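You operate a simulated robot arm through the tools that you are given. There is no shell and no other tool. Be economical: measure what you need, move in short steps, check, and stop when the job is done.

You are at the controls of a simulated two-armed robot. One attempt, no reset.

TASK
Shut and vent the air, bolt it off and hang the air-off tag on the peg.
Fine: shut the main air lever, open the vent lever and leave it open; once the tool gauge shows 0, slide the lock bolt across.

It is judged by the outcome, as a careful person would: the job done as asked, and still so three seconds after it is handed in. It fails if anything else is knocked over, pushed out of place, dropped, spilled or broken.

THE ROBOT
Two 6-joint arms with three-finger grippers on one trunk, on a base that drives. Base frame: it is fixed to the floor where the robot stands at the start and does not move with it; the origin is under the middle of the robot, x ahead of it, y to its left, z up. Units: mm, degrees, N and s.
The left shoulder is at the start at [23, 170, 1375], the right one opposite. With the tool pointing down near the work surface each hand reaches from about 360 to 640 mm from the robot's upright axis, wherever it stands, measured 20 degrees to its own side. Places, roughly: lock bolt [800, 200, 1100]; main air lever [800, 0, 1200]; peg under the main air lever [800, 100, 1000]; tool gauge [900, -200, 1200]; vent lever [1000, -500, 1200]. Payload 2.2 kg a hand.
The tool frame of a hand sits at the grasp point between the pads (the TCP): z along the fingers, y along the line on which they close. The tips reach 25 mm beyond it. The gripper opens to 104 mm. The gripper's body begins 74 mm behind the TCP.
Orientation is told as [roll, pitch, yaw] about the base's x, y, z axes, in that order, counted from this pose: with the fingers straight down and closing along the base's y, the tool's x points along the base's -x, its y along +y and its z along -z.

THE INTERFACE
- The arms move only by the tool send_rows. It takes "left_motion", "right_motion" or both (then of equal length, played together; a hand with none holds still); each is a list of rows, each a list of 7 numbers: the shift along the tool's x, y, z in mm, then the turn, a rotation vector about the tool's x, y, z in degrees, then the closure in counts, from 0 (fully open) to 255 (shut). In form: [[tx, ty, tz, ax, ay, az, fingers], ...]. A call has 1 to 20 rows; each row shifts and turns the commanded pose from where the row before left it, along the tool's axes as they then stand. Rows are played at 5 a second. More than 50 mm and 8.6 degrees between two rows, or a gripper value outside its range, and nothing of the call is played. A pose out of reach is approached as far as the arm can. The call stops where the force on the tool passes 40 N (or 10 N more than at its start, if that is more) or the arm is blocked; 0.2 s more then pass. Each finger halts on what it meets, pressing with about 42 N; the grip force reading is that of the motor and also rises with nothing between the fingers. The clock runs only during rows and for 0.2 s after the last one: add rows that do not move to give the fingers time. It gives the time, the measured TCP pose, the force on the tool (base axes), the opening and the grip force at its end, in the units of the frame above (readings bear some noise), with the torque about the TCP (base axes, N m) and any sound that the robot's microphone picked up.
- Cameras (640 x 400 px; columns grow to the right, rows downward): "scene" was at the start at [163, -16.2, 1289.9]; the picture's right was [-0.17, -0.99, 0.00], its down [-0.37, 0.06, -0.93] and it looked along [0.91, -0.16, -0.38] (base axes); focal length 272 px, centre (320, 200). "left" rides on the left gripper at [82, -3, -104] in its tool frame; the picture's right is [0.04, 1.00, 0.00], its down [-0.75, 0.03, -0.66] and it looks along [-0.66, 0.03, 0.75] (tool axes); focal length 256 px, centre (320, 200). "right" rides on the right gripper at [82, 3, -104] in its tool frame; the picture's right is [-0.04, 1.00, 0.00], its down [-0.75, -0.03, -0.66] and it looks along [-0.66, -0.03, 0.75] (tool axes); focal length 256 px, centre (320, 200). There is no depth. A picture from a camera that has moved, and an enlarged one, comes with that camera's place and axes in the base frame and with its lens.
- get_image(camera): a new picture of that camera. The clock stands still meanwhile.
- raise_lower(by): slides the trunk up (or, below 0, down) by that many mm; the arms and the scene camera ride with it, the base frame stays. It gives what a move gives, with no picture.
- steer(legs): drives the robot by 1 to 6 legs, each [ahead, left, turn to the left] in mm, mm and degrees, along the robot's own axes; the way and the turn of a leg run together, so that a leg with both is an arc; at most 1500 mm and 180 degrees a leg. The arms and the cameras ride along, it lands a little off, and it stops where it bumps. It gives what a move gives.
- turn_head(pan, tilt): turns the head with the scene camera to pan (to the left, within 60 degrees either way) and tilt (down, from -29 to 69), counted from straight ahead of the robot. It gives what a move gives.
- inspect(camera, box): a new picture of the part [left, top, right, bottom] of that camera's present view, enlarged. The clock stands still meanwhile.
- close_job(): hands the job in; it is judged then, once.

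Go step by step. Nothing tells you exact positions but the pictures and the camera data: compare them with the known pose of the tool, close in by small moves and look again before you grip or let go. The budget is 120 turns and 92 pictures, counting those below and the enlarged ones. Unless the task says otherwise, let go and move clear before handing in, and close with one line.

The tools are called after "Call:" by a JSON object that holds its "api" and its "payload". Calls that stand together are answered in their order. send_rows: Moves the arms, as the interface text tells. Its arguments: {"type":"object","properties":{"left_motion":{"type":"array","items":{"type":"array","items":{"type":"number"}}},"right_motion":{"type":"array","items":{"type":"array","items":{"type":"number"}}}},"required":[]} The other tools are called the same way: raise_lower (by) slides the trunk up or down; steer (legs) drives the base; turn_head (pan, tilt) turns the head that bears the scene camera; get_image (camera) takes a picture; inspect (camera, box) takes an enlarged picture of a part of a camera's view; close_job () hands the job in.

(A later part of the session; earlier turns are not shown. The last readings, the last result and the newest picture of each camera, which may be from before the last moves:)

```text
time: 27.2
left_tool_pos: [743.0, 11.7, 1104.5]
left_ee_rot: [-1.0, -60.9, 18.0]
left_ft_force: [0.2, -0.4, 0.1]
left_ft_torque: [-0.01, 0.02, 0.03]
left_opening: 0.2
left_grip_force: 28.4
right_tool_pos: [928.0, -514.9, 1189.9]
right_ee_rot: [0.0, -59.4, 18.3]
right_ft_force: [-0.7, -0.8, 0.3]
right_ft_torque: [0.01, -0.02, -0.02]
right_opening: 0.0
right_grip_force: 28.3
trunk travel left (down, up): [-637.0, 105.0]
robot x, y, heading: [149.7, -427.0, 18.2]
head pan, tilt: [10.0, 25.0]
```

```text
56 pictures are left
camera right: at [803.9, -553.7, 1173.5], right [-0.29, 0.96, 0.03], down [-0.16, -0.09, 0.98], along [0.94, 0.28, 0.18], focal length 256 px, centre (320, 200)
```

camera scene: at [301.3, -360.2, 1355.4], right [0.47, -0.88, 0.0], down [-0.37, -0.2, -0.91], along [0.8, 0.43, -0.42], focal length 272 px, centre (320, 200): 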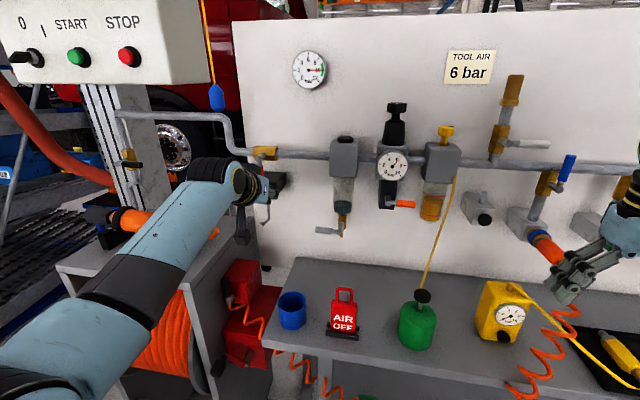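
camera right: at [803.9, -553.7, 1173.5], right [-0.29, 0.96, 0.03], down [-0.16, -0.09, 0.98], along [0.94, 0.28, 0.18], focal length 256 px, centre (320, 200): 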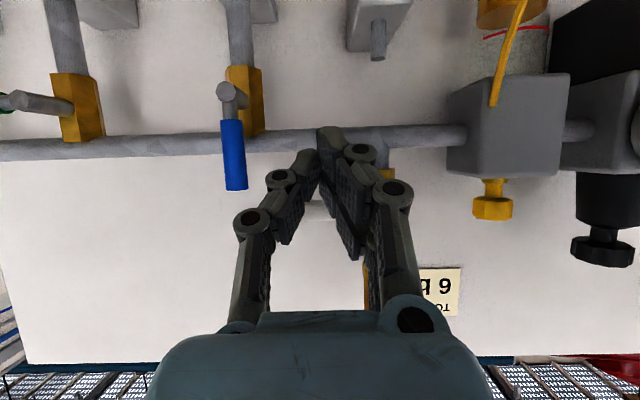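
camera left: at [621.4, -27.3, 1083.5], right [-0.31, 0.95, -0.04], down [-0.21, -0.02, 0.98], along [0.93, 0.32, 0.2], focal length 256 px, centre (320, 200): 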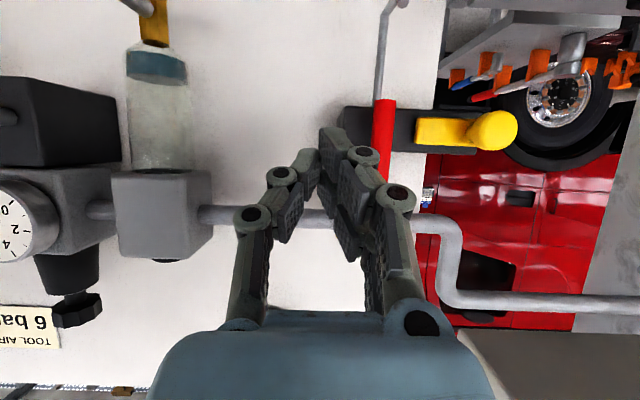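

Aligned below the white lever; advance 68 mm.

Call:
{"api": "send_rows", "payload": {"right_motion": [[-17, 0, 29.5, 0, 0, 0, 255], [-17, 0, 29.5, 0, 0, 0, 255], [0, 0, 0, 0, 0, 0, 255]]}}

Call:
{"api": "get_image", "payload": {"camera": "right"}}

Call:
{"api": "inspect", "payload": {"camera": "scene", "box": [430, 60, 640, 220]}}

```text
time: 28.0
left_tool_pos: [743.9, 12.9, 1104.5]
left_ee_rot: [-1.1, -60.8, 18.0]
left_ft_force: [0.9, 0.6, 0.4]
left_ft_torque: [-0.02, 0.0, 0.01]
left_opening: 0.0
left_grip_force: 28.4
right_tool_pos: [993.4, -493.1, 1189.7]
right_ee_rot: [0.0, -59.5, 18.4]
right_ft_force: [-0.1, -0.6, -0.1]
right_ft_torque: [-0.03, 0.01, 0.0]
right_opening: 0.1
right_grip_force: 28.2
trunk travel left (down, up): [-637.0, 105.0]
robot x, y, heading: [155.5, -428.9, 18.1]
head pan, tilt: [10.0, 25.0]
```

```text
55 pictures are left
camera right: at [868.7, -531.8, 1172.7], right [-0.29, 0.96, 0.03], down [-0.16, -0.09, 0.98], along [0.94, 0.28, 0.18], focal length 256 px, centre (320, 200)
```

right: 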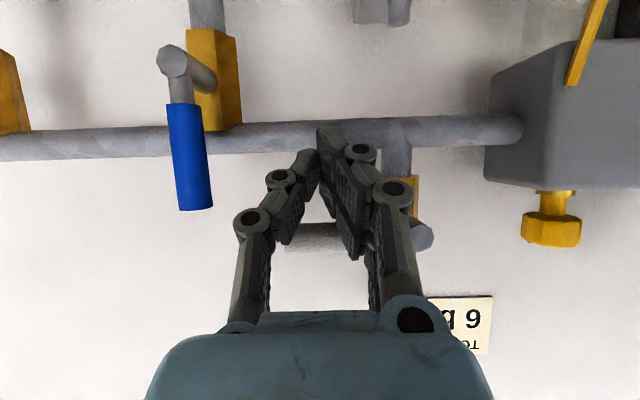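

```text
2.50 times, centred on (535, 140) of scene
camera zoom: at [300.1, -360.6, 1355.5], right [0.47, -0.88, 0.0], down [-0.37, -0.2, -0.91], along [0.8, 0.43, -0.42], focal length 680 px, centre (-218, 350)
```

zoom: 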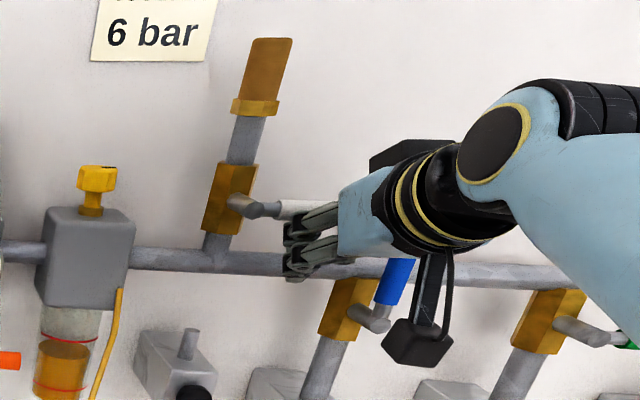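

Finger is under the white lever. Pushing up to about 30°.

Call:
{"api": "send_rows", "payload": {"right_motion": [[-9.5, 0, -5.5, 0, 0, 0, 255], [-9.5, 0, -5.5, 0, 0, 0, 255], [-7, -1.3, -4, 0, 0, 0, 255], [-6.9, -1.4, -4, 0, 0, 0, 255], [-7.1, 0.8, -4.1, 0, 0, 0, 255], [-7.1, 0.9, -4.1, 0, 0, 0, 255]]}}

Call:
{"api": "get_image", "payload": {"camera": "right"}}

```text
time: 29.4
left_tool_pos: [744.3, 13.1, 1104.2]
left_ee_rot: [-1.0, -61.0, 18.1]
left_ft_force: [-0.5, 0.2, -0.5]
left_ft_torque: [0.03, 0.01, 0.03]
left_opening: 0.0
left_grip_force: 28.2
right_tool_pos: [995.0, -493.8, 1244.7]
right_ee_rot: [0.1, -59.6, 18.3]
right_ft_force: [-0.9, -3.4, -2.8]
right_ft_torque: [-0.05, -0.04, 0.01]
right_opening: 0.0
right_grip_force: 27.8
trunk travel left (down, up): [-637.0, 105.0]
robot x, y, heading: [151.7, -423.7, 18.3]
head pan, tilt: [10.0, 25.0]
```

```text
53 pictures are left
camera right: at [870.1, -532.5, 1227.7], right [-0.29, 0.96, 0.03], down [-0.17, -0.09, 0.98], along [0.94, 0.28, 0.18], focal length 256 px, centre (320, 200)
```

right: 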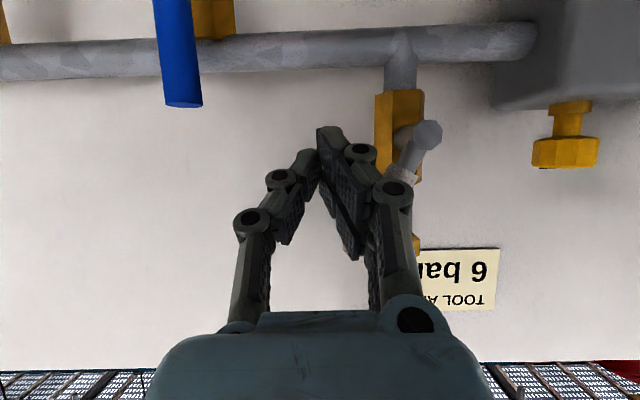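

It swings up smoothly. Continue to vertical.

Call:
{"api": "send_rows", "payload": {"right_motion": [[-6.5, 3, -3.7, 0, 0, 0, 255], [-6.5, 3, -3.8, 0, 0, 0, 255], [-5.7, 4.7, -3.3, 0, 0, 0, 255], [-5.8, 4.7, -3.4, 0, 0, 0, 255], [-4.4, 6.3, -2.5, 0, 0, 0, 255], [-4.3, 6.3, -2.5, 0, 0, 0, 255], [-3, 7.5, -1.8, 0, 0, 0, 255], [-3, 7.5, -1.8, 0, 0, 0, 255], [0, 5, 0, 0, 0, 0, 255]]}}

Call:
{"api": "get_image", "payload": {"camera": "right"}}

```text
time: 31.1
left_tool_pos: [745.3, 8.8, 1103.8]
left_ee_rot: [-1.1, -60.9, 17.7]
left_ft_force: [0.2, 0.4, 0.8]
left_ft_torque: [-0.02, 0.0, -0.07]
left_opening: 0.1
left_grip_force: 28.6
right_tool_pos: [983.0, -472.6, 1280.6]
right_ee_rot: [-1.5, -58.6, 18.5]
right_ft_force: [6.9, -16.8, -4.7]
right_ft_torque: [0.09, 0.12, -0.19]
right_opening: 0.2
right_grip_force: 28.5
trunk travel left (down, up): [-637.0, 105.0]
robot x, y, heading: [154.5, -428.9, 17.7]
head pan, tilt: [10.0, 25.0]
stopped in row 8 (right hand): the force on the tool passed its limit at 43 N (the readings are from after the stop); the commanded pose is now the measured one
```

```text
52 pictures are left
camera right: at [858.1, -508.7, 1265.4], right [-0.28, 0.96, 0.02], down [-0.15, -0.06, 0.99], along [0.95, 0.27, 0.17], focal length 256 px, centre (320, 200)
```

right: 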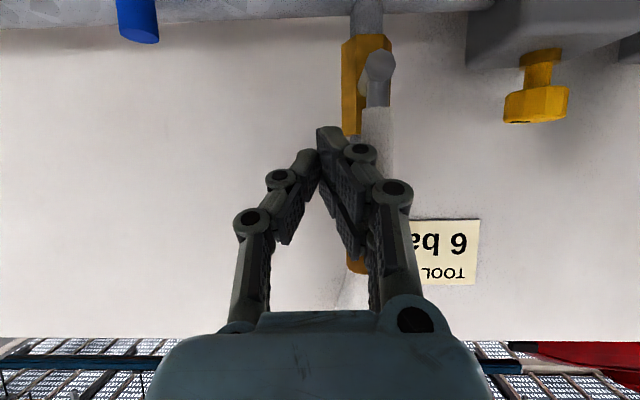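

The vent lever is vertical at its stop. Back off and check the gauge.

Call:
{"api": "send_rows", "payload": {"right_motion": [[0, -15, 0, 0, 0, 0, 255], [15, -10, -26, 0, 0, 0, 255], [20, 0, -35, 0, 0, 0, 255], [20, 0, -35, 0, 0, 0, 255], [0, 0, 0, 0, 0, 0, 255]]}}

Call:
{"api": "get_image", "payload": {"camera": "scene"}}

Call:
{"api": "inspect", "payload": {"camera": "scene", "box": [360, 60, 560, 210]}}

```text
time: 32.3
left_tool_pos: [746.1, 10.2, 1104.3]
left_ee_rot: [-1.1, -60.7, 18.0]
left_ft_force: [0.5, -0.6, 0.0]
left_ft_torque: [-0.03, 0.01, 0.04]
left_opening: 0.3
left_grip_force: 27.7
right_tool_pos: [885.2, -523.3, 1284.5]
right_ee_rot: [-0.9, -58.7, 18.4]
right_ft_force: [1.1, 0.4, -0.7]
right_ft_torque: [-0.01, -0.01, 0.02]
right_opening: 0.0
right_grip_force: 28.4
trunk travel left (down, up): [-637.0, 105.0]
robot x, y, heading: [152.4, -424.4, 18.1]
head pan, tilt: [10.0, 25.0]
```

```text
51 pictures are left
camera scene: at [301.8, -361.1, 1355.3], right [0.47, -0.88, 0.0], down [-0.37, -0.2, -0.91], along [0.8, 0.43, -0.42], focal length 272 px, centre (320, 200)
```

scene: 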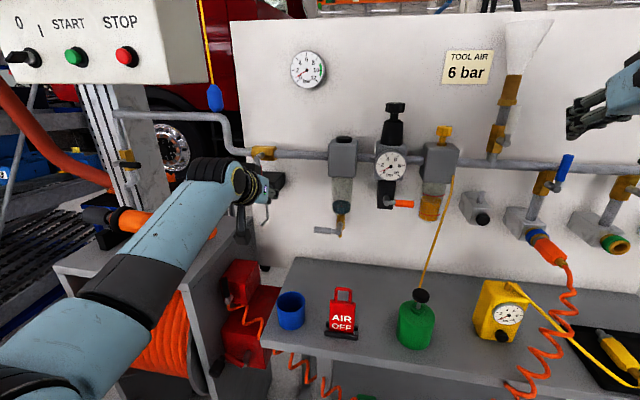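

```text
2.67 times, centred on (460, 135) of scene
camera zoom: at [301.8, -361.1, 1355.3], right [0.47, -0.88, 0.0], down [-0.37, -0.2, -0.91], along [0.8, 0.43, -0.42], focal length 725 px, centre (-53, 373)
```

zoom: 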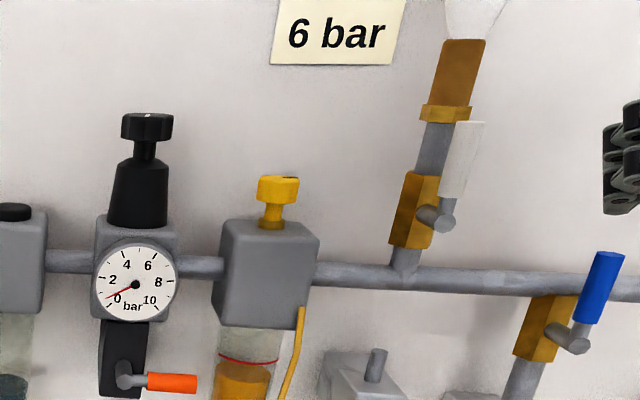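

The gauge is falling toward 0 with the vent exhausting. Next I'll strafe left 120 mm so the left hand can reach the bolt knob (≈ (781, 170, 1065)).

Call:
{"api": "steer", "payload": {"legs": [[0, 120, 0]]}}

Call:
{"api": "get_image", "payload": {"camera": "left"}}

Call:
{"api": "inspect", "payload": {"camera": "scene", "box": [360, 90, 480, 210]}}

```text
time: 33.6
left_tool_pos: [708.5, 123.4, 1104.3]
left_ee_rot: [-1.2, -60.9, 17.9]
left_ft_force: [-0.1, 0.4, -0.3]
left_ft_torque: [-0.04, -0.01, -0.03]
left_opening: 0.0
left_grip_force: 28.3
right_tool_pos: [848.6, -408.1, 1284.8]
right_ee_rot: [-1.0, -58.8, 18.5]
right_ft_force: [-0.6, 0.8, 0.3]
right_ft_torque: [-0.03, -0.01, 0.01]
right_opening: 0.1
right_grip_force: 27.9
trunk travel left (down, up): [-637.0, 105.0]
robot x, y, heading: [113.4, -312.9, 18.2]
head pan, tilt: [10.0, 25.0]
```

```text
49 pictures are left
camera left: at [586.1, 84.2, 1083.8], right [-0.31, 0.95, -0.05], down [-0.21, -0.02, 0.98], along [0.93, 0.31, 0.21], focal length 256 px, centre (320, 200)
```

left: 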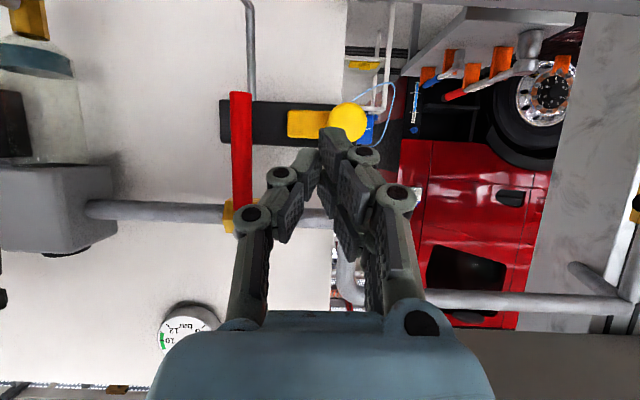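

```text
3.33 times, centred on (420, 150) of scene
camera zoom: at [263.8, -247.2, 1355.4], right [0.47, -0.88, 0.0], down [-0.37, -0.2, -0.91], along [0.8, 0.43, -0.42], focal length 906 px, centre (-13, 367)
```

zoom: 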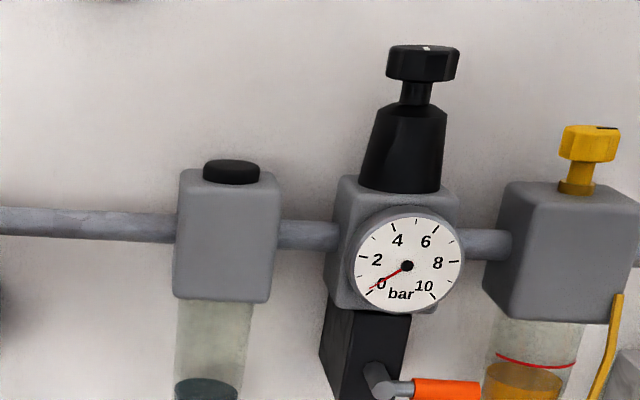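

The tool gauge reads 0. Now I'll place the closed left fingers just left of the yellow knob.

Call:
{"api": "send_rows", "payload": {"left_motion": [[14.3, 30, 8.2, 0, 0, 0, 255], [14.3, 30, 8.2, 0, 0, 0, 255], [-19, 0, 32.9, 0, 0, 0, 255], [-9, 0, 16, 0, 0, 0, 255], [0, 0, 0, 0, 0, 0, 255]]}}

Call:
{"api": "get_image", "payload": {"camera": "left"}}

Call:
{"api": "get_image", "payload": {"camera": "scene"}}

```text
time: 34.8
left_tool_pos: [745.0, 196.6, 1070.9]
left_ee_rot: [-1.1, -60.9, 18.0]
left_ft_force: [0.4, -0.9, -0.6]
left_ft_torque: [-0.02, 0.0, 0.01]
left_opening: 0.0
left_grip_force: 28.4
right_tool_pos: [847.6, -408.3, 1283.9]
right_ee_rot: [-1.0, -58.9, 18.3]
right_ft_force: [-1.1, -0.7, 0.3]
right_ft_torque: [0.02, 0.02, -0.04]
right_opening: 0.1
right_grip_force: 28.3
trunk travel left (down, up): [-637.0, 105.0]
robot x, y, heading: [118.9, -314.4, 17.9]
head pan, tilt: [10.0, 25.0]
```

```text
47 pictures are left
camera left: at [623.0, 157.7, 1051.1], right [-0.31, 0.95, -0.04], down [-0.21, -0.02, 0.98], along [0.93, 0.31, 0.21], focal length 256 px, centre (320, 200)
```

left: 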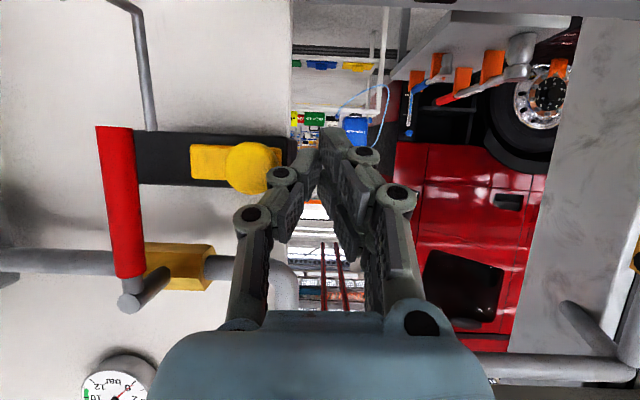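

```text
46 pictures are left
camera scene: at [263.9, -247.9, 1355.5], right [0.47, -0.88, 0.0], down [-0.37, -0.2, -0.91], along [0.8, 0.43, -0.42], focal length 272 px, centre (320, 200)
```

scene: 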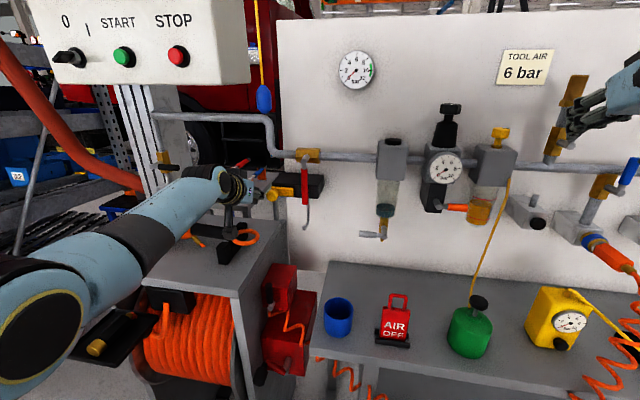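

Good clearance to the knob. Advance 18 mm and push the knob to the right.

Call:
{"api": "send_rows", "payload": {"left_motion": [[-9, 0, 15.6, 0, 0, 0, 255], [0, -8, 0, 0, 0, 0, 255], [0, -8, 0, 0, 0, 0, 255], [0, -8, 0, 0, 0, 0, 255], [0, -8, 0, 0, 0, 0, 255], [0, 0, 0, 0, 0, 0, 255]]}}

Call:
{"api": "get_image", "payload": {"camera": "left"}}

```text
time: 36.2
left_tool_pos: [772.7, 171.9, 1071.4]
left_ee_rot: [-1.1, -60.9, 17.9]
left_ft_force: [-0.4, 0.8, -0.2]
left_ft_torque: [-0.01, 0.0, 0.0]
left_opening: 0.2
left_grip_force: 28.2
right_tool_pos: [848.2, -408.9, 1283.7]
right_ee_rot: [-0.9, -58.8, 18.4]
right_ft_force: [0.3, 0.5, -0.2]
right_ft_torque: [0.02, 0.01, 0.02]
right_opening: 0.0
right_grip_force: 28.3
trunk travel left (down, up): [-637.0, 105.0]
robot x, y, heading: [114.6, -310.2, 17.9]
head pan, tilt: [10.0, 25.0]
```

```text
45 pictures are left
camera left: at [650.0, 131.6, 1051.4], right [-0.31, 0.95, -0.04], down [-0.21, -0.02, 0.98], along [0.93, 0.31, 0.21], focal length 256 px, centre (320, 200)
```

left: 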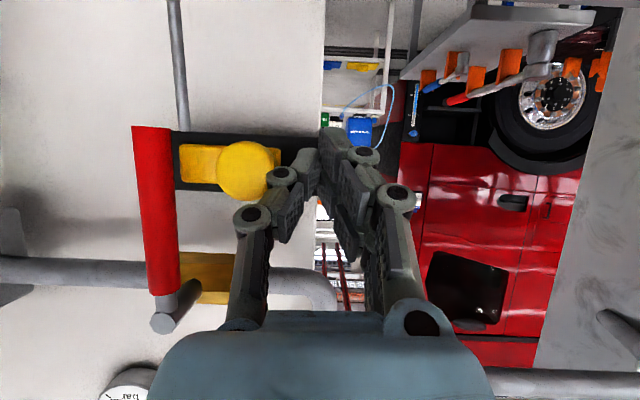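

The bolt is sliding. Keep pushing in small steps until it stops.

Call:
{"api": "send_rows", "payload": {"left_motion": [[0, -6, 0, 0, 0, 0, 255], [0, -6, 0, 0, 0, 0, 255], [0, -6, 0, 0, 0, 0, 255], [0, 0, 0, 0, 0, 0, 255]]}}

Call:
{"api": "get_image", "payload": {"camera": "left"}}

```text
time: 37.2
left_tool_pos: [777.8, 154.6, 1072.1]
left_ee_rot: [-1.2, -60.9, 18.0]
left_ft_force: [0.6, 0.4, 0.6]
left_ft_torque: [0.04, 0.03, -0.01]
left_opening: 0.3
left_grip_force: 28.1
right_tool_pos: [847.6, -408.3, 1283.9]
right_ee_rot: [-1.0, -58.8, 18.4]
right_ft_force: [0.3, 0.0, -0.8]
right_ft_torque: [-0.04, -0.01, -0.03]
right_opening: 0.0
right_grip_force: 28.5
trunk travel left (down, up): [-637.0, 105.0]
robot x, y, heading: [117.3, -314.6, 18.2]
head pan, tilt: [10.0, 25.0]
```

```text
44 pictures are left
camera left: at [655.1, 114.5, 1051.6], right [-0.31, 0.95, -0.04], down [-0.21, -0.02, 0.98], along [0.93, 0.31, 0.21], focal length 256 px, centre (320, 200)
```

left: 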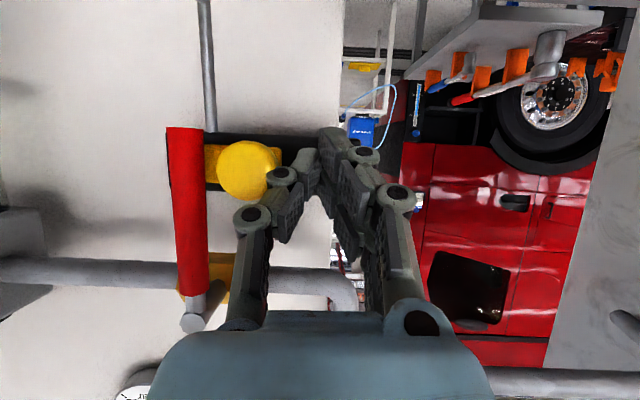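

Call:
{"api": "send_rows", "payload": {"left_motion": [[0, -5, 0, 0, 0, 0, 255], [0, -5, 0, 0, 0, 0, 255], [0, -5, 0, 0, 0, 0, 255], [0, -5, 0, 0, 0, 0, 255], [0, 0, 0, 0, 0, 0, 255]]}}

Call:
{"api": "get_image", "payload": {"camera": "left"}}

```text
time: 38.1
left_tool_pos: [777.4, 151.5, 1073.5]
left_ee_rot: [0.6, -61.0, 17.2]
left_ft_force: [-7.1, 14.7, 0.0]
left_ft_torque: [0.04, 0.01, -0.04]
left_opening: 0.0
left_grip_force: 28.0
right_tool_pos: [847.7, -405.2, 1283.9]
right_ee_rot: [-0.9, -58.7, 18.7]
right_ft_force: [0.1, -0.8, -1.3]
right_ft_torque: [0.06, -0.03, 0.05]
right_opening: 0.1
right_grip_force: 28.2
trunk travel left (down, up): [-637.0, 105.0]
robot x, y, heading: [114.9, -311.8, 18.3]
head pan, tilt: [10.0, 25.0]
stopped in row 4 (left hand): the force on the tool passed its limit at 42 N (the readings are from after the stop); the commanded pose is now the measured one
```

```text
43 pictures are left
camera left: at [655.4, 110.3, 1052.9], right [-0.32, 0.95, -0.03], down [-0.21, -0.04, 0.98], along [0.92, 0.32, 0.21], focal length 256 px, centre (320, 200)
```

left: 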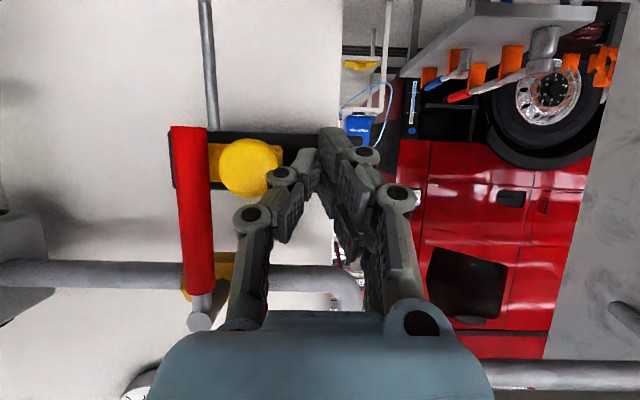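

The bolt has hit its end stop. Back the left hand out and inspect lever, bolt and peg.

Call:
{"api": "send_rows", "payload": {"left_motion": [[0, 8, 0, 0, 0, 0, 255], [15, 0, -26, 0, 0, 0, 255], [20, 0, -35, 0, 0, 0, 255], [20, 0, -35, 0, 0, 0, 255], [20, 0, -35, 0, 0, 0, 255], [0, 0, 0, 0, 0, 0, 255]]}}

Call:
{"api": "inspect", "payload": {"camera": "left", "box": [140, 0, 460, 200]}}

Call:
{"api": "get_image", "payload": {"camera": "scene"}}

Call:
{"api": "inspect", "payload": {"camera": "scene", "box": [250, 120, 410, 250]}}

```text
time: 39.5
left_tool_pos: [633.4, 108.9, 1071.5]
left_ee_rot: [-0.1, -61.1, 17.5]
left_ft_force: [0.1, 0.1, -0.4]
left_ft_torque: [0.02, -0.04, 0.0]
left_opening: 0.0
left_grip_force: 28.5
right_tool_pos: [850.0, -404.9, 1283.7]
right_ee_rot: [-0.9, -58.7, 18.7]
right_ft_force: [0.2, -0.4, -1.1]
right_ft_torque: [-0.02, -0.02, 0.01]
right_opening: 0.3
right_grip_force: 28.3
trunk travel left (down, up): [-637.0, 105.0]
robot x, y, heading: [118.1, -315.6, 18.1]
head pan, tilt: [10.0, 25.0]
```

```text
2.00 times, centred on (300, 100) of left
camera zoom: at [510.8, 69.0, 1051.4], right [-0.32, 0.95, -0.04], down [-0.21, -0.03, 0.98], along [0.93, 0.32, 0.21], focal length 512 px, centre (360, 400)
```

zoom: 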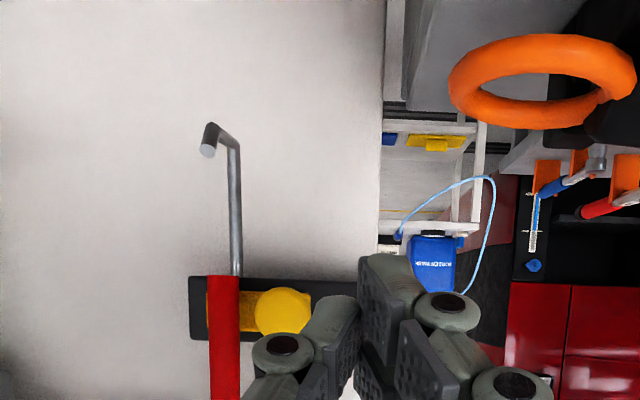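

```text
41 pictures are left
camera scene: at [264.7, -246.3, 1355.3], right [0.47, -0.88, 0.0], down [-0.37, -0.2, -0.91], along [0.8, 0.43, -0.42], focal length 272 px, centre (320, 200)
```

scene: 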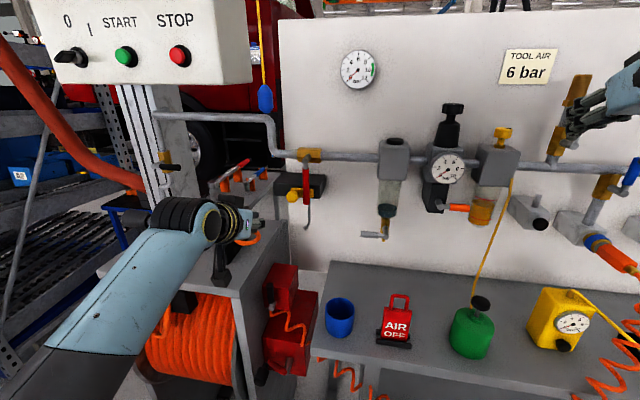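

```text
3.08 times, centred on (330, 185) of scene
camera zoom: at [264.7, -246.3, 1355.3], right [0.47, -0.88, 0.0], down [-0.37, -0.2, -0.91], along [0.8, 0.43, -0.42], focal length 837 px, centre (289, 246)
```

zoom: 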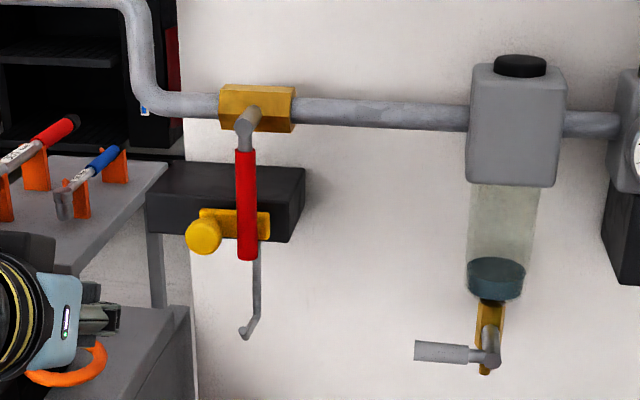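

Air shut, vent open, gauge 0 and bolt across behind the lever. The peg is a hook: tip ≈ (794, 82, 983), bend ≈ (849, 100, 968). Now fetch the tag with the left hand: tuck the right hand back, drive right, open the left fingers.

Call:
{"api": "send_rows", "payload": {"left_motion": [[0, 0, 0, 0, 0, 0, 0], [0, 0, 0, 0, 0, 0, 0], [0, 0, 0, 0, 0, 0, 0], [0, 0, 0, 0, 0, 0, 0]], "right_motion": [[17, 0, -30, 0, 0, 0, 255], [17, 0, -30, 0, 0, 0, 255], [17, 0, -30, 0, 0, 0, 255], [0, 0, 0, 0, 0, 0, 255]]}}

Call:
{"api": "steer", "payload": {"legs": [[0, -317, 0]]}}

Call:
{"api": "raise_lower", "payload": {"by": -80}}

Call:
{"api": "get_image", "payload": {"camera": "scene"}}

```text
time: 40.5
left_tool_pos: [633.1, 110.4, 1071.4]
left_ee_rot: [-0.1, -60.9, 17.5]
left_ft_force: [0.7, -0.6, -0.4]
left_ft_torque: [-0.04, -0.04, -0.02]
left_opening: 104.2
left_grip_force: 0.1
right_tool_pos: [750.6, -437.0, 1287.0]
right_ee_rot: [-1.0, -58.7, 18.6]
right_ft_force: [-0.7, 1.0, 0.7]
right_ft_torque: [0.04, -0.03, -0.01]
right_opening: 0.0
right_grip_force: 28.6
trunk travel left (down, up): [-637.0, 105.0]
robot x, y, heading: [113.3, -311.8, 18.5]
head pan, tilt: [10.0, 25.0]
```

```text
time: 42.6
left_tool_pos: [732.1, -192.7, 1072.5]
left_ee_rot: [0.1, -61.1, 17.3]
left_ft_force: [0.5, -0.2, 0.5]
left_ft_torque: [0.0, 0.03, 0.02]
left_opening: 104.1
left_grip_force: 0.0
right_tool_pos: [849.5, -738.2, 1287.0]
right_ee_rot: [-0.9, -58.8, 18.7]
right_ft_force: [1.2, -0.1, 0.0]
right_ft_torque: [0.06, -0.03, 0.05]
right_opening: 0.2
right_grip_force: 28.8
trunk travel left (down, up): [-637.0, 105.0]
robot x, y, heading: [212.4, -613.4, 18.1]
head pan, tilt: [10.0, 25.0]
```

```text
time: 43.8
left_tool_pos: [732.1, -191.6, 992.2]
left_ee_rot: [-0.1, -61.1, 17.4]
left_ft_force: [-0.9, -0.3, -0.1]
left_ft_torque: [-0.03, -0.02, -0.01]
left_opening: 104.0
left_grip_force: 0.0
right_tool_pos: [849.0, -737.7, 1207.7]
right_ee_rot: [-1.1, -58.8, 18.7]
right_ft_force: [0.6, -0.4, 0.5]
right_ft_torque: [0.0, -0.03, -0.02]
right_opening: 0.2
right_grip_force: 28.3
trunk travel left (down, up): [-557.0, 185.0]
robot x, y, heading: [215.4, -613.0, 18.3]
head pan, tilt: [10.0, 25.0]
```

```text
39 pictures are left
camera scene: at [363.0, -547.2, 1275.1], right [0.47, -0.88, 0.0], down [-0.37, -0.2, -0.91], along [0.8, 0.43, -0.42], focal length 272 px, centre (320, 200)
```

scene: 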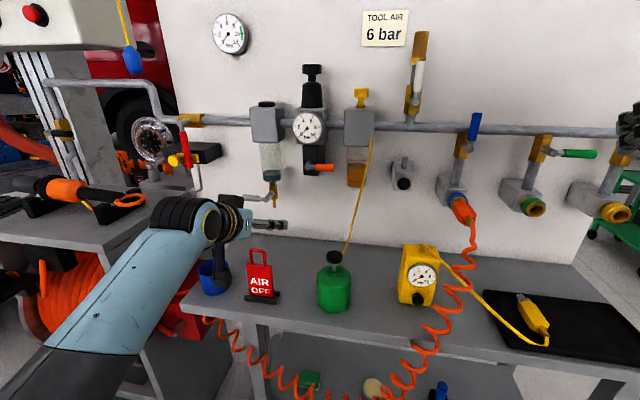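

Let me enlarge the tag for a precise fix.

Call:
{"api": "inspect", "payload": {"camera": "scene", "box": [200, 230, 320, 320]}}

Call:
{"api": "get_image", "payload": {"camera": "left"}}

```text
4.44 times, centred on (260, 275) of scene
camera zoom: at [363.0, -547.2, 1275.1], right [0.47, -0.88, 0.0], down [-0.37, -0.2, -0.91], along [0.8, 0.43, -0.42], focal length 1208 px, centre (587, -133)
```

zoom: 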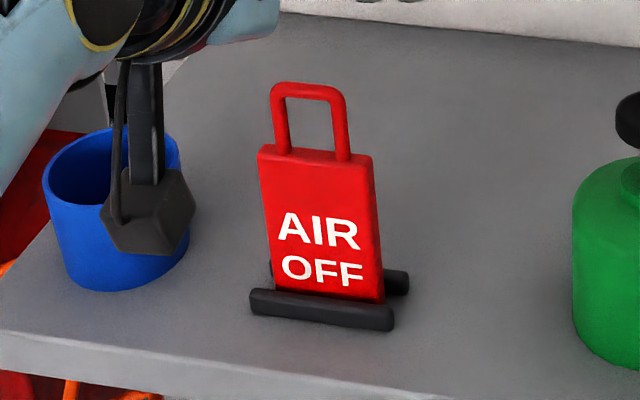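

```text
37 pictures are left
camera left: at [609.6, -231.9, 972.2], right [-0.32, 0.95, -0.04], down [-0.21, -0.03, 0.98], along [0.93, 0.32, 0.21], focal length 256 px, centre (320, 200)
```

left: 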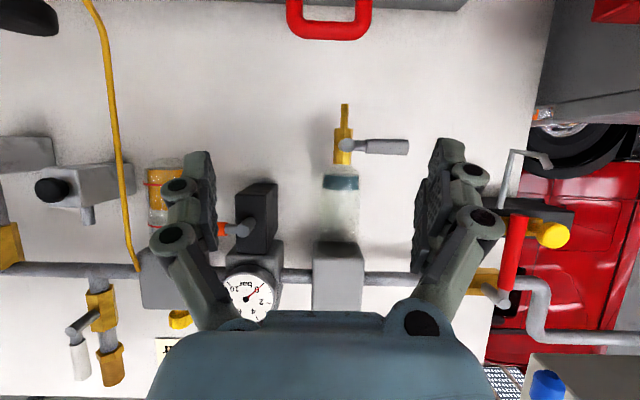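

Tag handle top ≈ (738, -187, 918), parallel to the panel; the cup is only ~34 mm to its left, so I'll narrow the fingers, pitch to -50°, and come in from behind/above.

Call:
{"api": "send_rows", "payload": {"left_motion": [[20, 0, -35, 0, 5.5, 0, 73], [20, 0, -35, 0, 5.5, 0, 73], [0, 0, 0, 0, 0, 0, 73], [0, 0, 0, 0, 0, 0, 73]]}}

Call:
{"api": "get_image", "payload": {"camera": "left"}}

```text
time: 44.8
left_tool_pos: [654.3, -215.3, 996.0]
left_ee_rot: [0.0, -50.0, 17.4]
left_ft_force: [-0.4, 0.5, -0.6]
left_ft_torque: [0.0, 0.01, 0.03]
left_opening: 74.1
left_grip_force: 0.0
right_tool_pos: [849.5, -738.6, 1208.3]
right_ee_rot: [-1.0, -58.7, 18.6]
right_ft_force: [0.1, 0.4, 0.3]
right_ft_torque: [0.0, -0.04, 0.03]
right_opening: 0.2
right_grip_force: 27.8
trunk travel left (down, up): [-557.0, 185.0]
robot x, y, heading: [216.7, -614.5, 18.2]
head pan, tilt: [10.0, 25.0]
```

```text
36 pictures are left
camera left: at [531.0, -257.0, 1000.4], right [-0.32, 0.95, -0.03], down [-0.03, 0.02, 1.0], along [0.95, 0.32, 0.02], focal length 256 px, centre (320, 200)
```

left: 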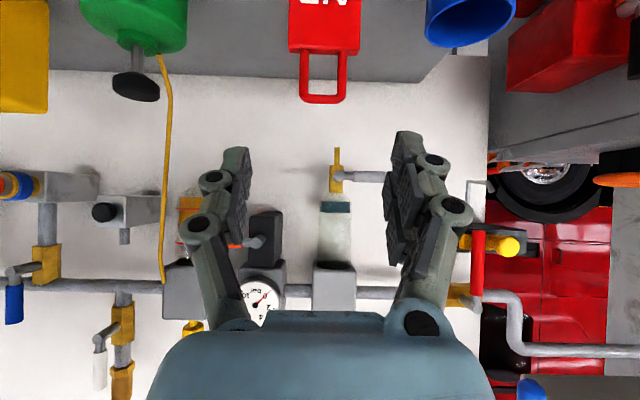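

Call:
{"api": "send_rows", "payload": {"left_motion": [[19, 0, 27.7, 0, 0, 0, 49], [19, 0, 27.7, 0, 0, 0, 49], [19, 0, 27.7, 0, 0, 0, 49], [0, 0, 0, 0, 0, 0, 49]]}}

Call:
{"api": "get_image", "payload": {"camera": "left"}}

Call:
{"api": "inspect", "payload": {"camera": "scene", "box": [180, 210, 340, 320]}}

```text
time: 45.8
left_tool_pos: [682.2, -208.8, 898.3]
left_ee_rot: [-0.1, -50.2, 17.4]
left_ft_force: [0.4, 0.0, 0.1]
left_ft_torque: [0.02, 0.02, 0.02]
left_opening: 84.3
left_grip_force: 0.1
right_tool_pos: [848.2, -737.4, 1208.2]
right_ee_rot: [-0.9, -58.8, 18.5]
right_ft_force: [0.2, 0.7, 0.2]
right_ft_torque: [0.0, 0.0, -0.01]
right_opening: 0.0
right_grip_force: 27.9
trunk travel left (down, up): [-557.0, 185.0]
robot x, y, heading: [213.8, -616.2, 18.3]
head pan, tilt: [10.0, 25.0]
```

```text
35 pictures are left
camera left: at [557.9, -249.4, 903.0], right [-0.32, 0.95, -0.03], down [-0.03, 0.02, 1.0], along [0.95, 0.32, 0.02], focal length 256 px, centre (320, 200)
```

left: 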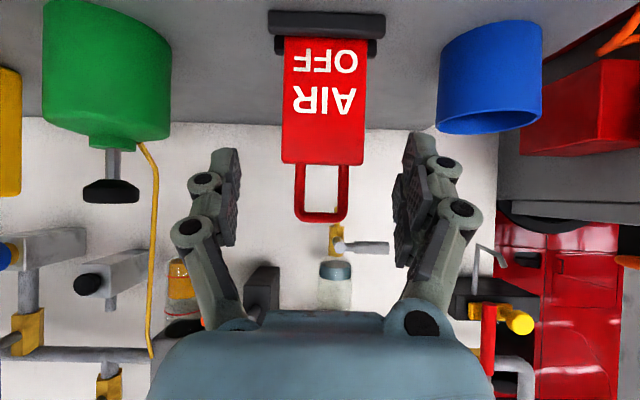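

```text
3.64 times, centred on (260, 265) of scene
camera zoom: at [363.0, -547.4, 1275.1], right [0.47, -0.88, 0.0], down [-0.37, -0.2, -0.91], along [0.8, 0.43, -0.42], focal length 989 px, centre (538, -36)
```

zoom: 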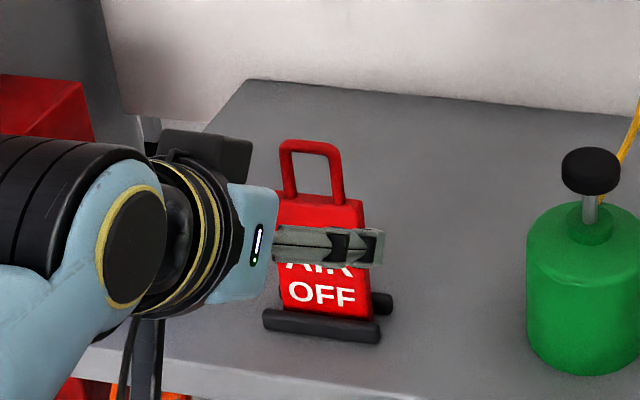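

Well centred with clear gaps to cup and bottle. Move in along the fingers and close on the tag's sides.

Call:
{"api": "send_rows", "payload": {"left_motion": [[0, 0.4, 27, 0, 0, 0, 49], [0, 0.4, 27, 0, 0, 0, 49], [0, 0.4, 25.5, 0, 0, 0, 49], [0, 0, 0, 0, 0, 0, 49]]}}

Call:
{"api": "get_image", "payload": {"camera": "left"}}

```text
time: 46.8
left_tool_pos: [738.2, -187.9, 848.7]
left_ee_rot: [0.0, -50.1, 17.4]
left_ft_force: [-0.7, 0.0, 0.0]
left_ft_torque: [0.03, -0.01, -0.02]
left_opening: 84.0
left_grip_force: 0.0
right_tool_pos: [849.0, -737.7, 1208.0]
right_ee_rot: [-0.8, -58.8, 18.7]
right_ft_force: [0.0, 0.5, -0.5]
right_ft_torque: [-0.03, -0.02, -0.03]
right_opening: 0.0
right_grip_force: 28.4
trunk travel left (down, up): [-557.0, 185.0]
robot x, y, heading: [215.0, -616.2, 18.2]
head pan, tilt: [10.0, 25.0]
```

```text
33 pictures are left
camera left: at [614.8, -228.6, 852.6], right [-0.32, 0.95, -0.03], down [-0.03, 0.02, 1.0], along [0.95, 0.32, 0.02], focal length 256 px, centre (320, 200)
```

left: 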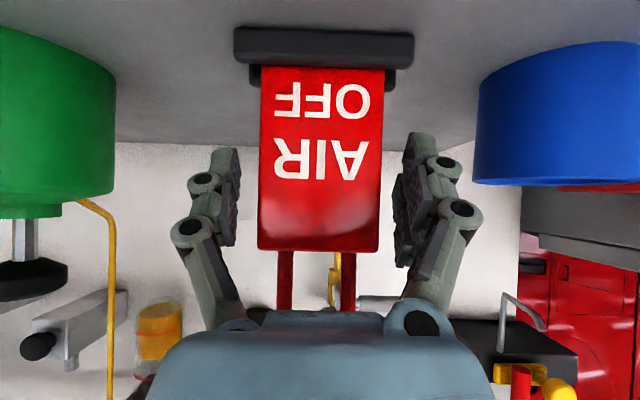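

Centred. Close the fingers.

Call:
{"api": "send_rows", "payload": {"left_motion": [[0, 0, 0, 0, 0, 0, 120], [0, 0, 0, 0, 0, 0, 180], [0, 0, 0, 0, 0, 0, 255], [0, 0, 0, 0, 0, 0, 255]]}}

Call:
{"api": "get_image", "payload": {"camera": "left"}}

```text
time: 47.8
left_tool_pos: [738.6, -187.1, 847.8]
left_ee_rot: [0.0, -50.1, 17.4]
left_ft_force: [1.2, -0.3, -0.3]
left_ft_torque: [-0.04, -0.03, -0.01]
left_opening: 60.0
left_grip_force: 42.2
right_tool_pos: [849.0, -739.4, 1207.9]
right_ee_rot: [-0.9, -58.8, 18.6]
right_ft_force: [0.2, -0.9, -0.6]
right_ft_torque: [0.01, -0.01, 0.03]
right_opening: 0.0
right_grip_force: 28.7
trunk travel left (down, up): [-557.0, 185.0]
robot x, y, heading: [211.7, -614.9, 18.2]
head pan, tilt: [10.0, 25.0]
```

```text
32 pictures are left
camera left: at [614.9, -228.6, 852.3], right [-0.32, 0.95, -0.03], down [-0.03, 0.02, 1.0], along [0.95, 0.32, 0.02], focal length 256 px, centre (320, 200)
```

left: 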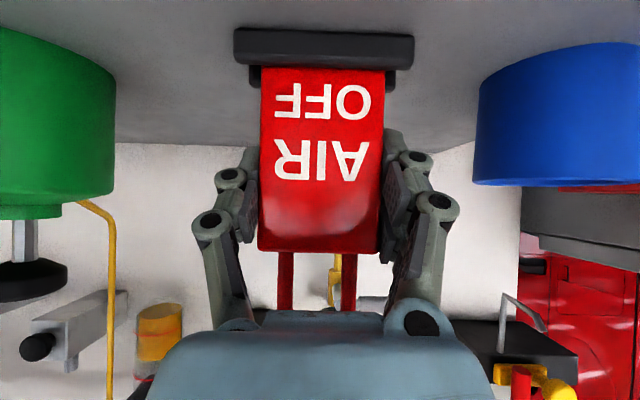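

Gripped (60 mm). Lift straight up out of its stand.

Call:
{"api": "send_rows", "payload": {"left_motion": [[-7.7, 0, -6.4, 0, 0, 0, 255], [-7.7, 0, -6.4, 0, 0, 0, 255], [-15.3, 0, -12.9, 0, 0, 0, 255], [-15.3, 0, -12.9, 0, 0, 0, 255], [-23, 0, -19.3, 0, 0, 0, 255], [0, 0, 0, 0, 0, 0, 255]]}}

Call:
{"api": "inspect", "payload": {"camera": "scene", "box": [160, 190, 340, 320]}}

```text
time: 49.2
left_tool_pos: [736.5, -186.7, 936.8]
left_ee_rot: [-0.1, -50.1, 17.4]
left_ft_force: [0.8, -0.5, -0.8]
left_ft_torque: [0.01, 0.02, 0.02]
left_opening: 59.9
left_grip_force: 41.7
right_tool_pos: [848.7, -737.6, 1207.7]
right_ee_rot: [-1.1, -58.8, 18.7]
right_ft_force: [-0.7, 0.6, -0.4]
right_ft_torque: [0.0, 0.0, 0.02]
right_opening: 0.0
right_grip_force: 28.4
trunk travel left (down, up): [-557.0, 185.0]
robot x, y, heading: [213.8, -613.1, 18.1]
head pan, tilt: [10.0, 25.0]
```

```text
3.08 times, centred on (250, 255) of scene
camera zoom: at [363.4, -547.0, 1275.0], right [0.47, -0.88, 0.0], down [-0.37, -0.2, -0.91], along [0.8, 0.43, -0.42], focal length 837 px, centre (535, 31)
```

zoom: 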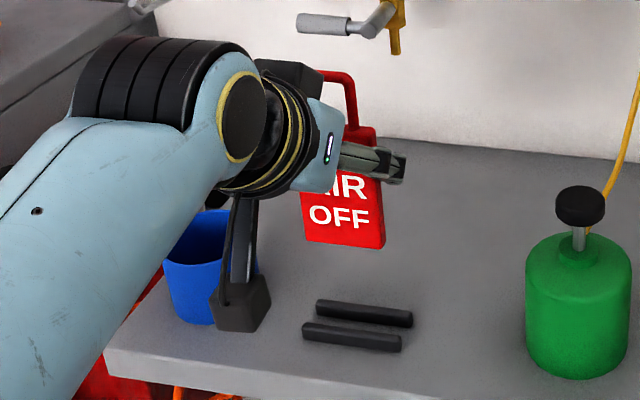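

The tag is out, stand undisturbed. Raise the trunk for clearance over the cup and drive left until the tag is in line with the peg.

Call:
{"api": "raise_lower", "payload": {"by": 60}}

Call:
{"api": "steer", "payload": {"legs": [[0, 236, 0]]}}

Call:
{"api": "get_image", "payload": {"camera": "left"}}

Call:
{"api": "get_image", "payload": {"camera": "scene"}}

```text
time: 50.2
left_tool_pos: [738.2, -188.4, 996.9]
left_ee_rot: [-0.1, -50.0, 17.5]
left_ft_force: [-0.3, 0.4, -0.4]
left_ft_torque: [0.01, 0.01, -0.02]
left_opening: 60.1
left_grip_force: 42.0
right_tool_pos: [848.9, -737.7, 1268.6]
right_ee_rot: [-0.9, -58.7, 18.6]
right_ft_force: [-0.7, 0.1, -0.1]
right_ft_torque: [0.03, 0.0, 0.03]
right_opening: 0.2
right_grip_force: 28.7
trunk travel left (down, up): [-617.0, 125.0]
robot x, y, heading: [211.5, -610.5, 18.2]
head pan, tilt: [10.0, 25.0]
```

```text
time: 52.0
left_tool_pos: [668.2, 33.5, 997.6]
left_ee_rot: [0.0, -50.1, 17.3]
left_ft_force: [-0.2, 0.3, -0.4]
left_ft_torque: [-0.02, -0.04, -0.04]
left_opening: 59.7
left_grip_force: 42.1
right_tool_pos: [776.2, -515.1, 1268.1]
right_ee_rot: [-0.9, -58.8, 18.5]
right_ft_force: [0.1, 0.5, -0.3]
right_ft_torque: [-0.05, 0.02, 0.02]
right_opening: 0.1
right_grip_force: 28.1
trunk travel left (down, up): [-617.0, 125.0]
robot x, y, heading: [140.3, -392.1, 18.1]
head pan, tilt: [10.0, 25.0]
```

```text
30 pictures are left
camera left: at [542.9, -7.0, 1001.6], right [-0.32, 0.95, -0.03], down [-0.03, 0.02, 1.0], along [0.95, 0.32, 0.02], focal length 256 px, centre (320, 200)
```

left: 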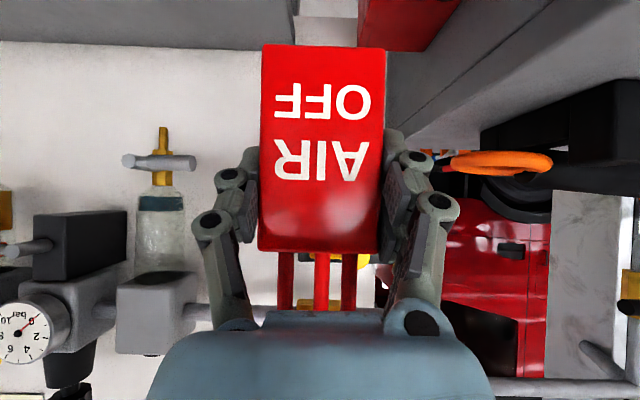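

```text
29 pictures are left
camera scene: at [289.8, -324.2, 1335.4], right [0.47, -0.88, 0.0], down [-0.37, -0.2, -0.91], along [0.8, 0.43, -0.42], focal length 272 px, centre (320, 200)
```

scene: 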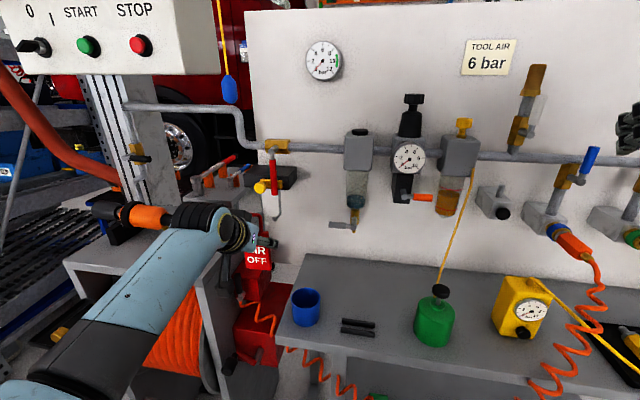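

The tag is almost in line with the peg. I'll lower and advance to about 35 mm short of the peg tip and look through the handle loop.

Call:
{"api": "send_rows", "payload": {"left_motion": [[-5.3, 1.2, 39, 0, 0, 0, 255], [-5.3, 1.2, 39, 0, 0, 0, 255], [-5.4, 1.2, 39, 0, 0, 0, 255], [0, 0, 0, 0, 0, 0, 255]]}}

Call:
{"api": "inspect", "payload": {"camera": "left", "box": [220, 180, 420, 340]}}

Call:
{"api": "inspect", "payload": {"camera": "scene", "box": [190, 120, 350, 270]}}

```text
time: 53.0
left_tool_pos: [760.3, 67.5, 935.5]
left_ee_rot: [-0.1, -50.2, 17.4]
left_ft_force: [-0.1, -0.6, -0.1]
left_ft_torque: [-0.02, 0.01, 0.0]
left_opening: 59.8
left_grip_force: 41.5
right_tool_pos: [774.5, -517.0, 1269.0]
right_ee_rot: [-1.1, -58.9, 18.5]
right_ft_force: [-1.6, -0.3, -0.5]
right_ft_torque: [0.0, -0.02, 0.01]
right_opening: 0.1
right_grip_force: 28.1
trunk travel left (down, up): [-617.0, 125.0]
robot x, y, heading: [141.4, -389.8, 18.0]
head pan, tilt: [10.0, 25.0]
```

```text
2.50 times, centred on (320, 260) of left
camera zoom: at [637.3, 25.8, 940.0], right [-0.32, 0.95, -0.03], down [-0.03, 0.02, 1.0], along [0.95, 0.32, 0.02], focal length 640 px, centre (320, 50)
```

zoom: 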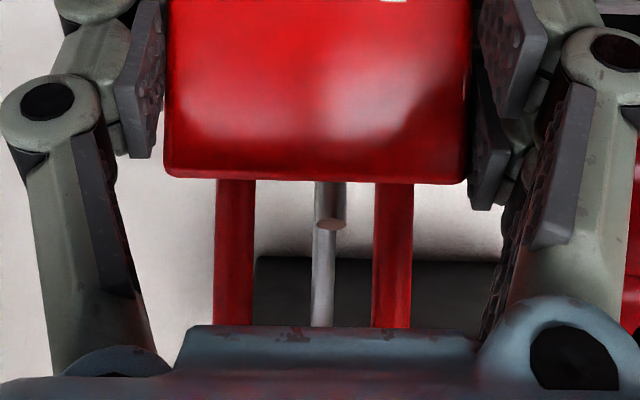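

```text
2.67 times, centred on (270, 195) of scene
camera zoom: at [288.9, -325.1, 1335.5], right [0.47, -0.88, 0.0], down [-0.37, -0.2, -0.91], along [0.8, 0.43, -0.42], focal length 725 px, centre (453, 213)
```

zoom: 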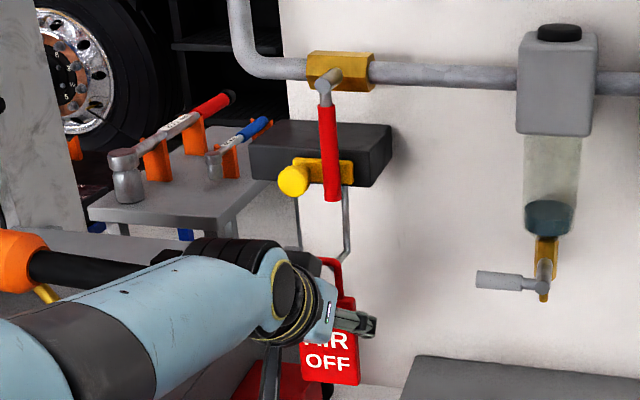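

Through the loop I see the peg tip, about 4 mm off-centre toward base-left, and at mid-height of the hole. Correct 4.4 mm and advance 45 mm, then check.

Call:
{"api": "send_rows", "payload": {"left_motion": [[0, 4.4, 0, 0, 0, 0, 255], [-9.6, 0, 11.5, 0, 0, 0, 255], [-9.6, 0, 11.5, 0, 0, 0, 255], [-9.6, 0, 11.5, 0, 0, 0, 255], [0, 0, 0, 0, 0, 0, 255]]}}

Call:
{"api": "inspect", "payload": {"camera": "left", "box": [220, 180, 420, 340]}}

```text
time: 54.1
left_tool_pos: [779.6, 81.4, 948.4]
left_ee_rot: [0.0, -50.1, 17.2]
left_ft_force: [-0.8, 0.0, 1.0]
left_ft_torque: [-0.02, -0.02, -0.03]
left_opening: 59.9
left_grip_force: 41.7
left hand out of reach, approached as far as the arm can: row 2, 3, 4
right_tool_pos: [777.1, -517.0, 1268.2]
right_ee_rot: [-1.0, -58.8, 18.5]
right_ft_force: [-1.0, 0.2, -0.1]
right_ft_torque: [0.0, -0.03, 0.03]
right_opening: 0.0
right_grip_force: 28.5
trunk travel left (down, up): [-617.0, 125.0]
robot x, y, heading: [142.1, -390.6, 18.3]
head pan, tilt: [10.0, 25.0]
```

```text
2.50 times, centred on (320, 260) of left
camera zoom: at [655.6, 41.0, 953.7], right [-0.32, 0.95, -0.03], down [-0.03, 0.02, 1.0], along [0.95, 0.32, 0.02], focal length 640 px, centre (320, 50)
```

zoom: 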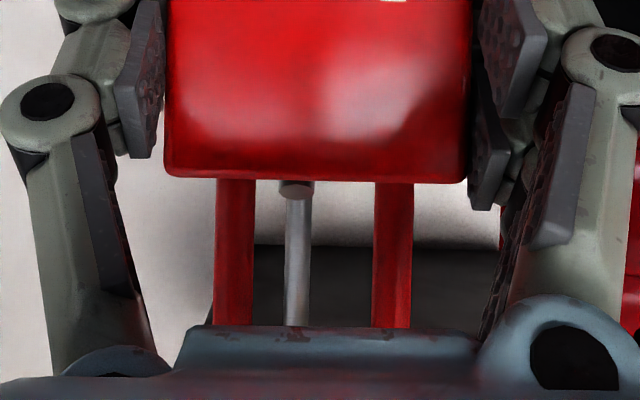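

The arm ran out of reach. I'll pull back, drive the base 60 mm forward, and approach again.

Call:
{"api": "send_rows", "payload": {"left_motion": [[21.8, 0, -18.7, 0, 0, 0, 255], [21.8, 0, -18.7, 0, 0, 0, 255], [21.8, 0, -18.7, 0, 0, 0, 255], [0, 0, 0, 0, 0, 0, 255]]}}

Call:
{"api": "steer", "payload": {"legs": [[60, 0, 0]]}}

Call:
{"api": "inspect", "payload": {"camera": "left", "box": [220, 180, 420, 340]}}

```text
time: 55.1
left_tool_pos: [698.4, 56.2, 933.5]
left_ee_rot: [0.0, -50.0, 17.1]
left_ft_force: [0.5, -0.1, 0.0]
left_ft_torque: [0.02, 0.02, -0.04]
left_opening: 59.9
left_grip_force: 41.8
right_tool_pos: [777.6, -516.0, 1267.7]
right_ee_rot: [-0.9, -58.7, 18.6]
right_ft_force: [0.0, -0.2, 0.4]
right_ft_torque: [0.0, -0.01, -0.02]
right_opening: 0.1
right_grip_force: 28.7
trunk travel left (down, up): [-617.0, 125.0]
robot x, y, heading: [138.6, -389.6, 18.2]
head pan, tilt: [10.0, 25.0]
```

```text
time: 56.1
left_tool_pos: [755.6, 75.2, 932.6]
left_ee_rot: [-0.2, -49.9, 17.2]
left_ft_force: [0.2, 0.1, -0.8]
left_ft_torque: [-0.02, -0.01, 0.03]
left_opening: 59.9
left_grip_force: 41.9
right_tool_pos: [834.4, -497.8, 1267.2]
right_ee_rot: [-1.0, -58.6, 18.5]
right_ft_force: [1.3, 0.7, -1.4]
right_ft_torque: [-0.04, 0.04, 0.01]
right_opening: 0.0
right_grip_force: 28.1
trunk travel left (down, up): [-617.0, 125.0]
robot x, y, heading: [200.0, -370.7, 18.1]
head pan, tilt: [10.0, 25.0]
```

```text
2.50 times, centred on (320, 260) of left
camera zoom: at [631.7, 34.6, 938.3], right [-0.32, 0.95, -0.03], down [-0.03, 0.02, 1.0], along [0.95, 0.32, 0.02], focal length 640 px, centre (320, 50)
```

zoom: 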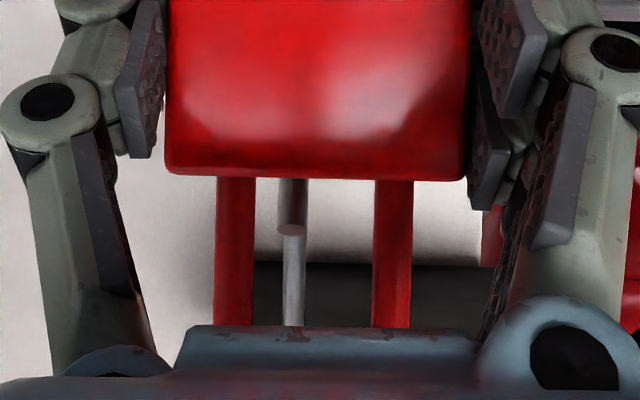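

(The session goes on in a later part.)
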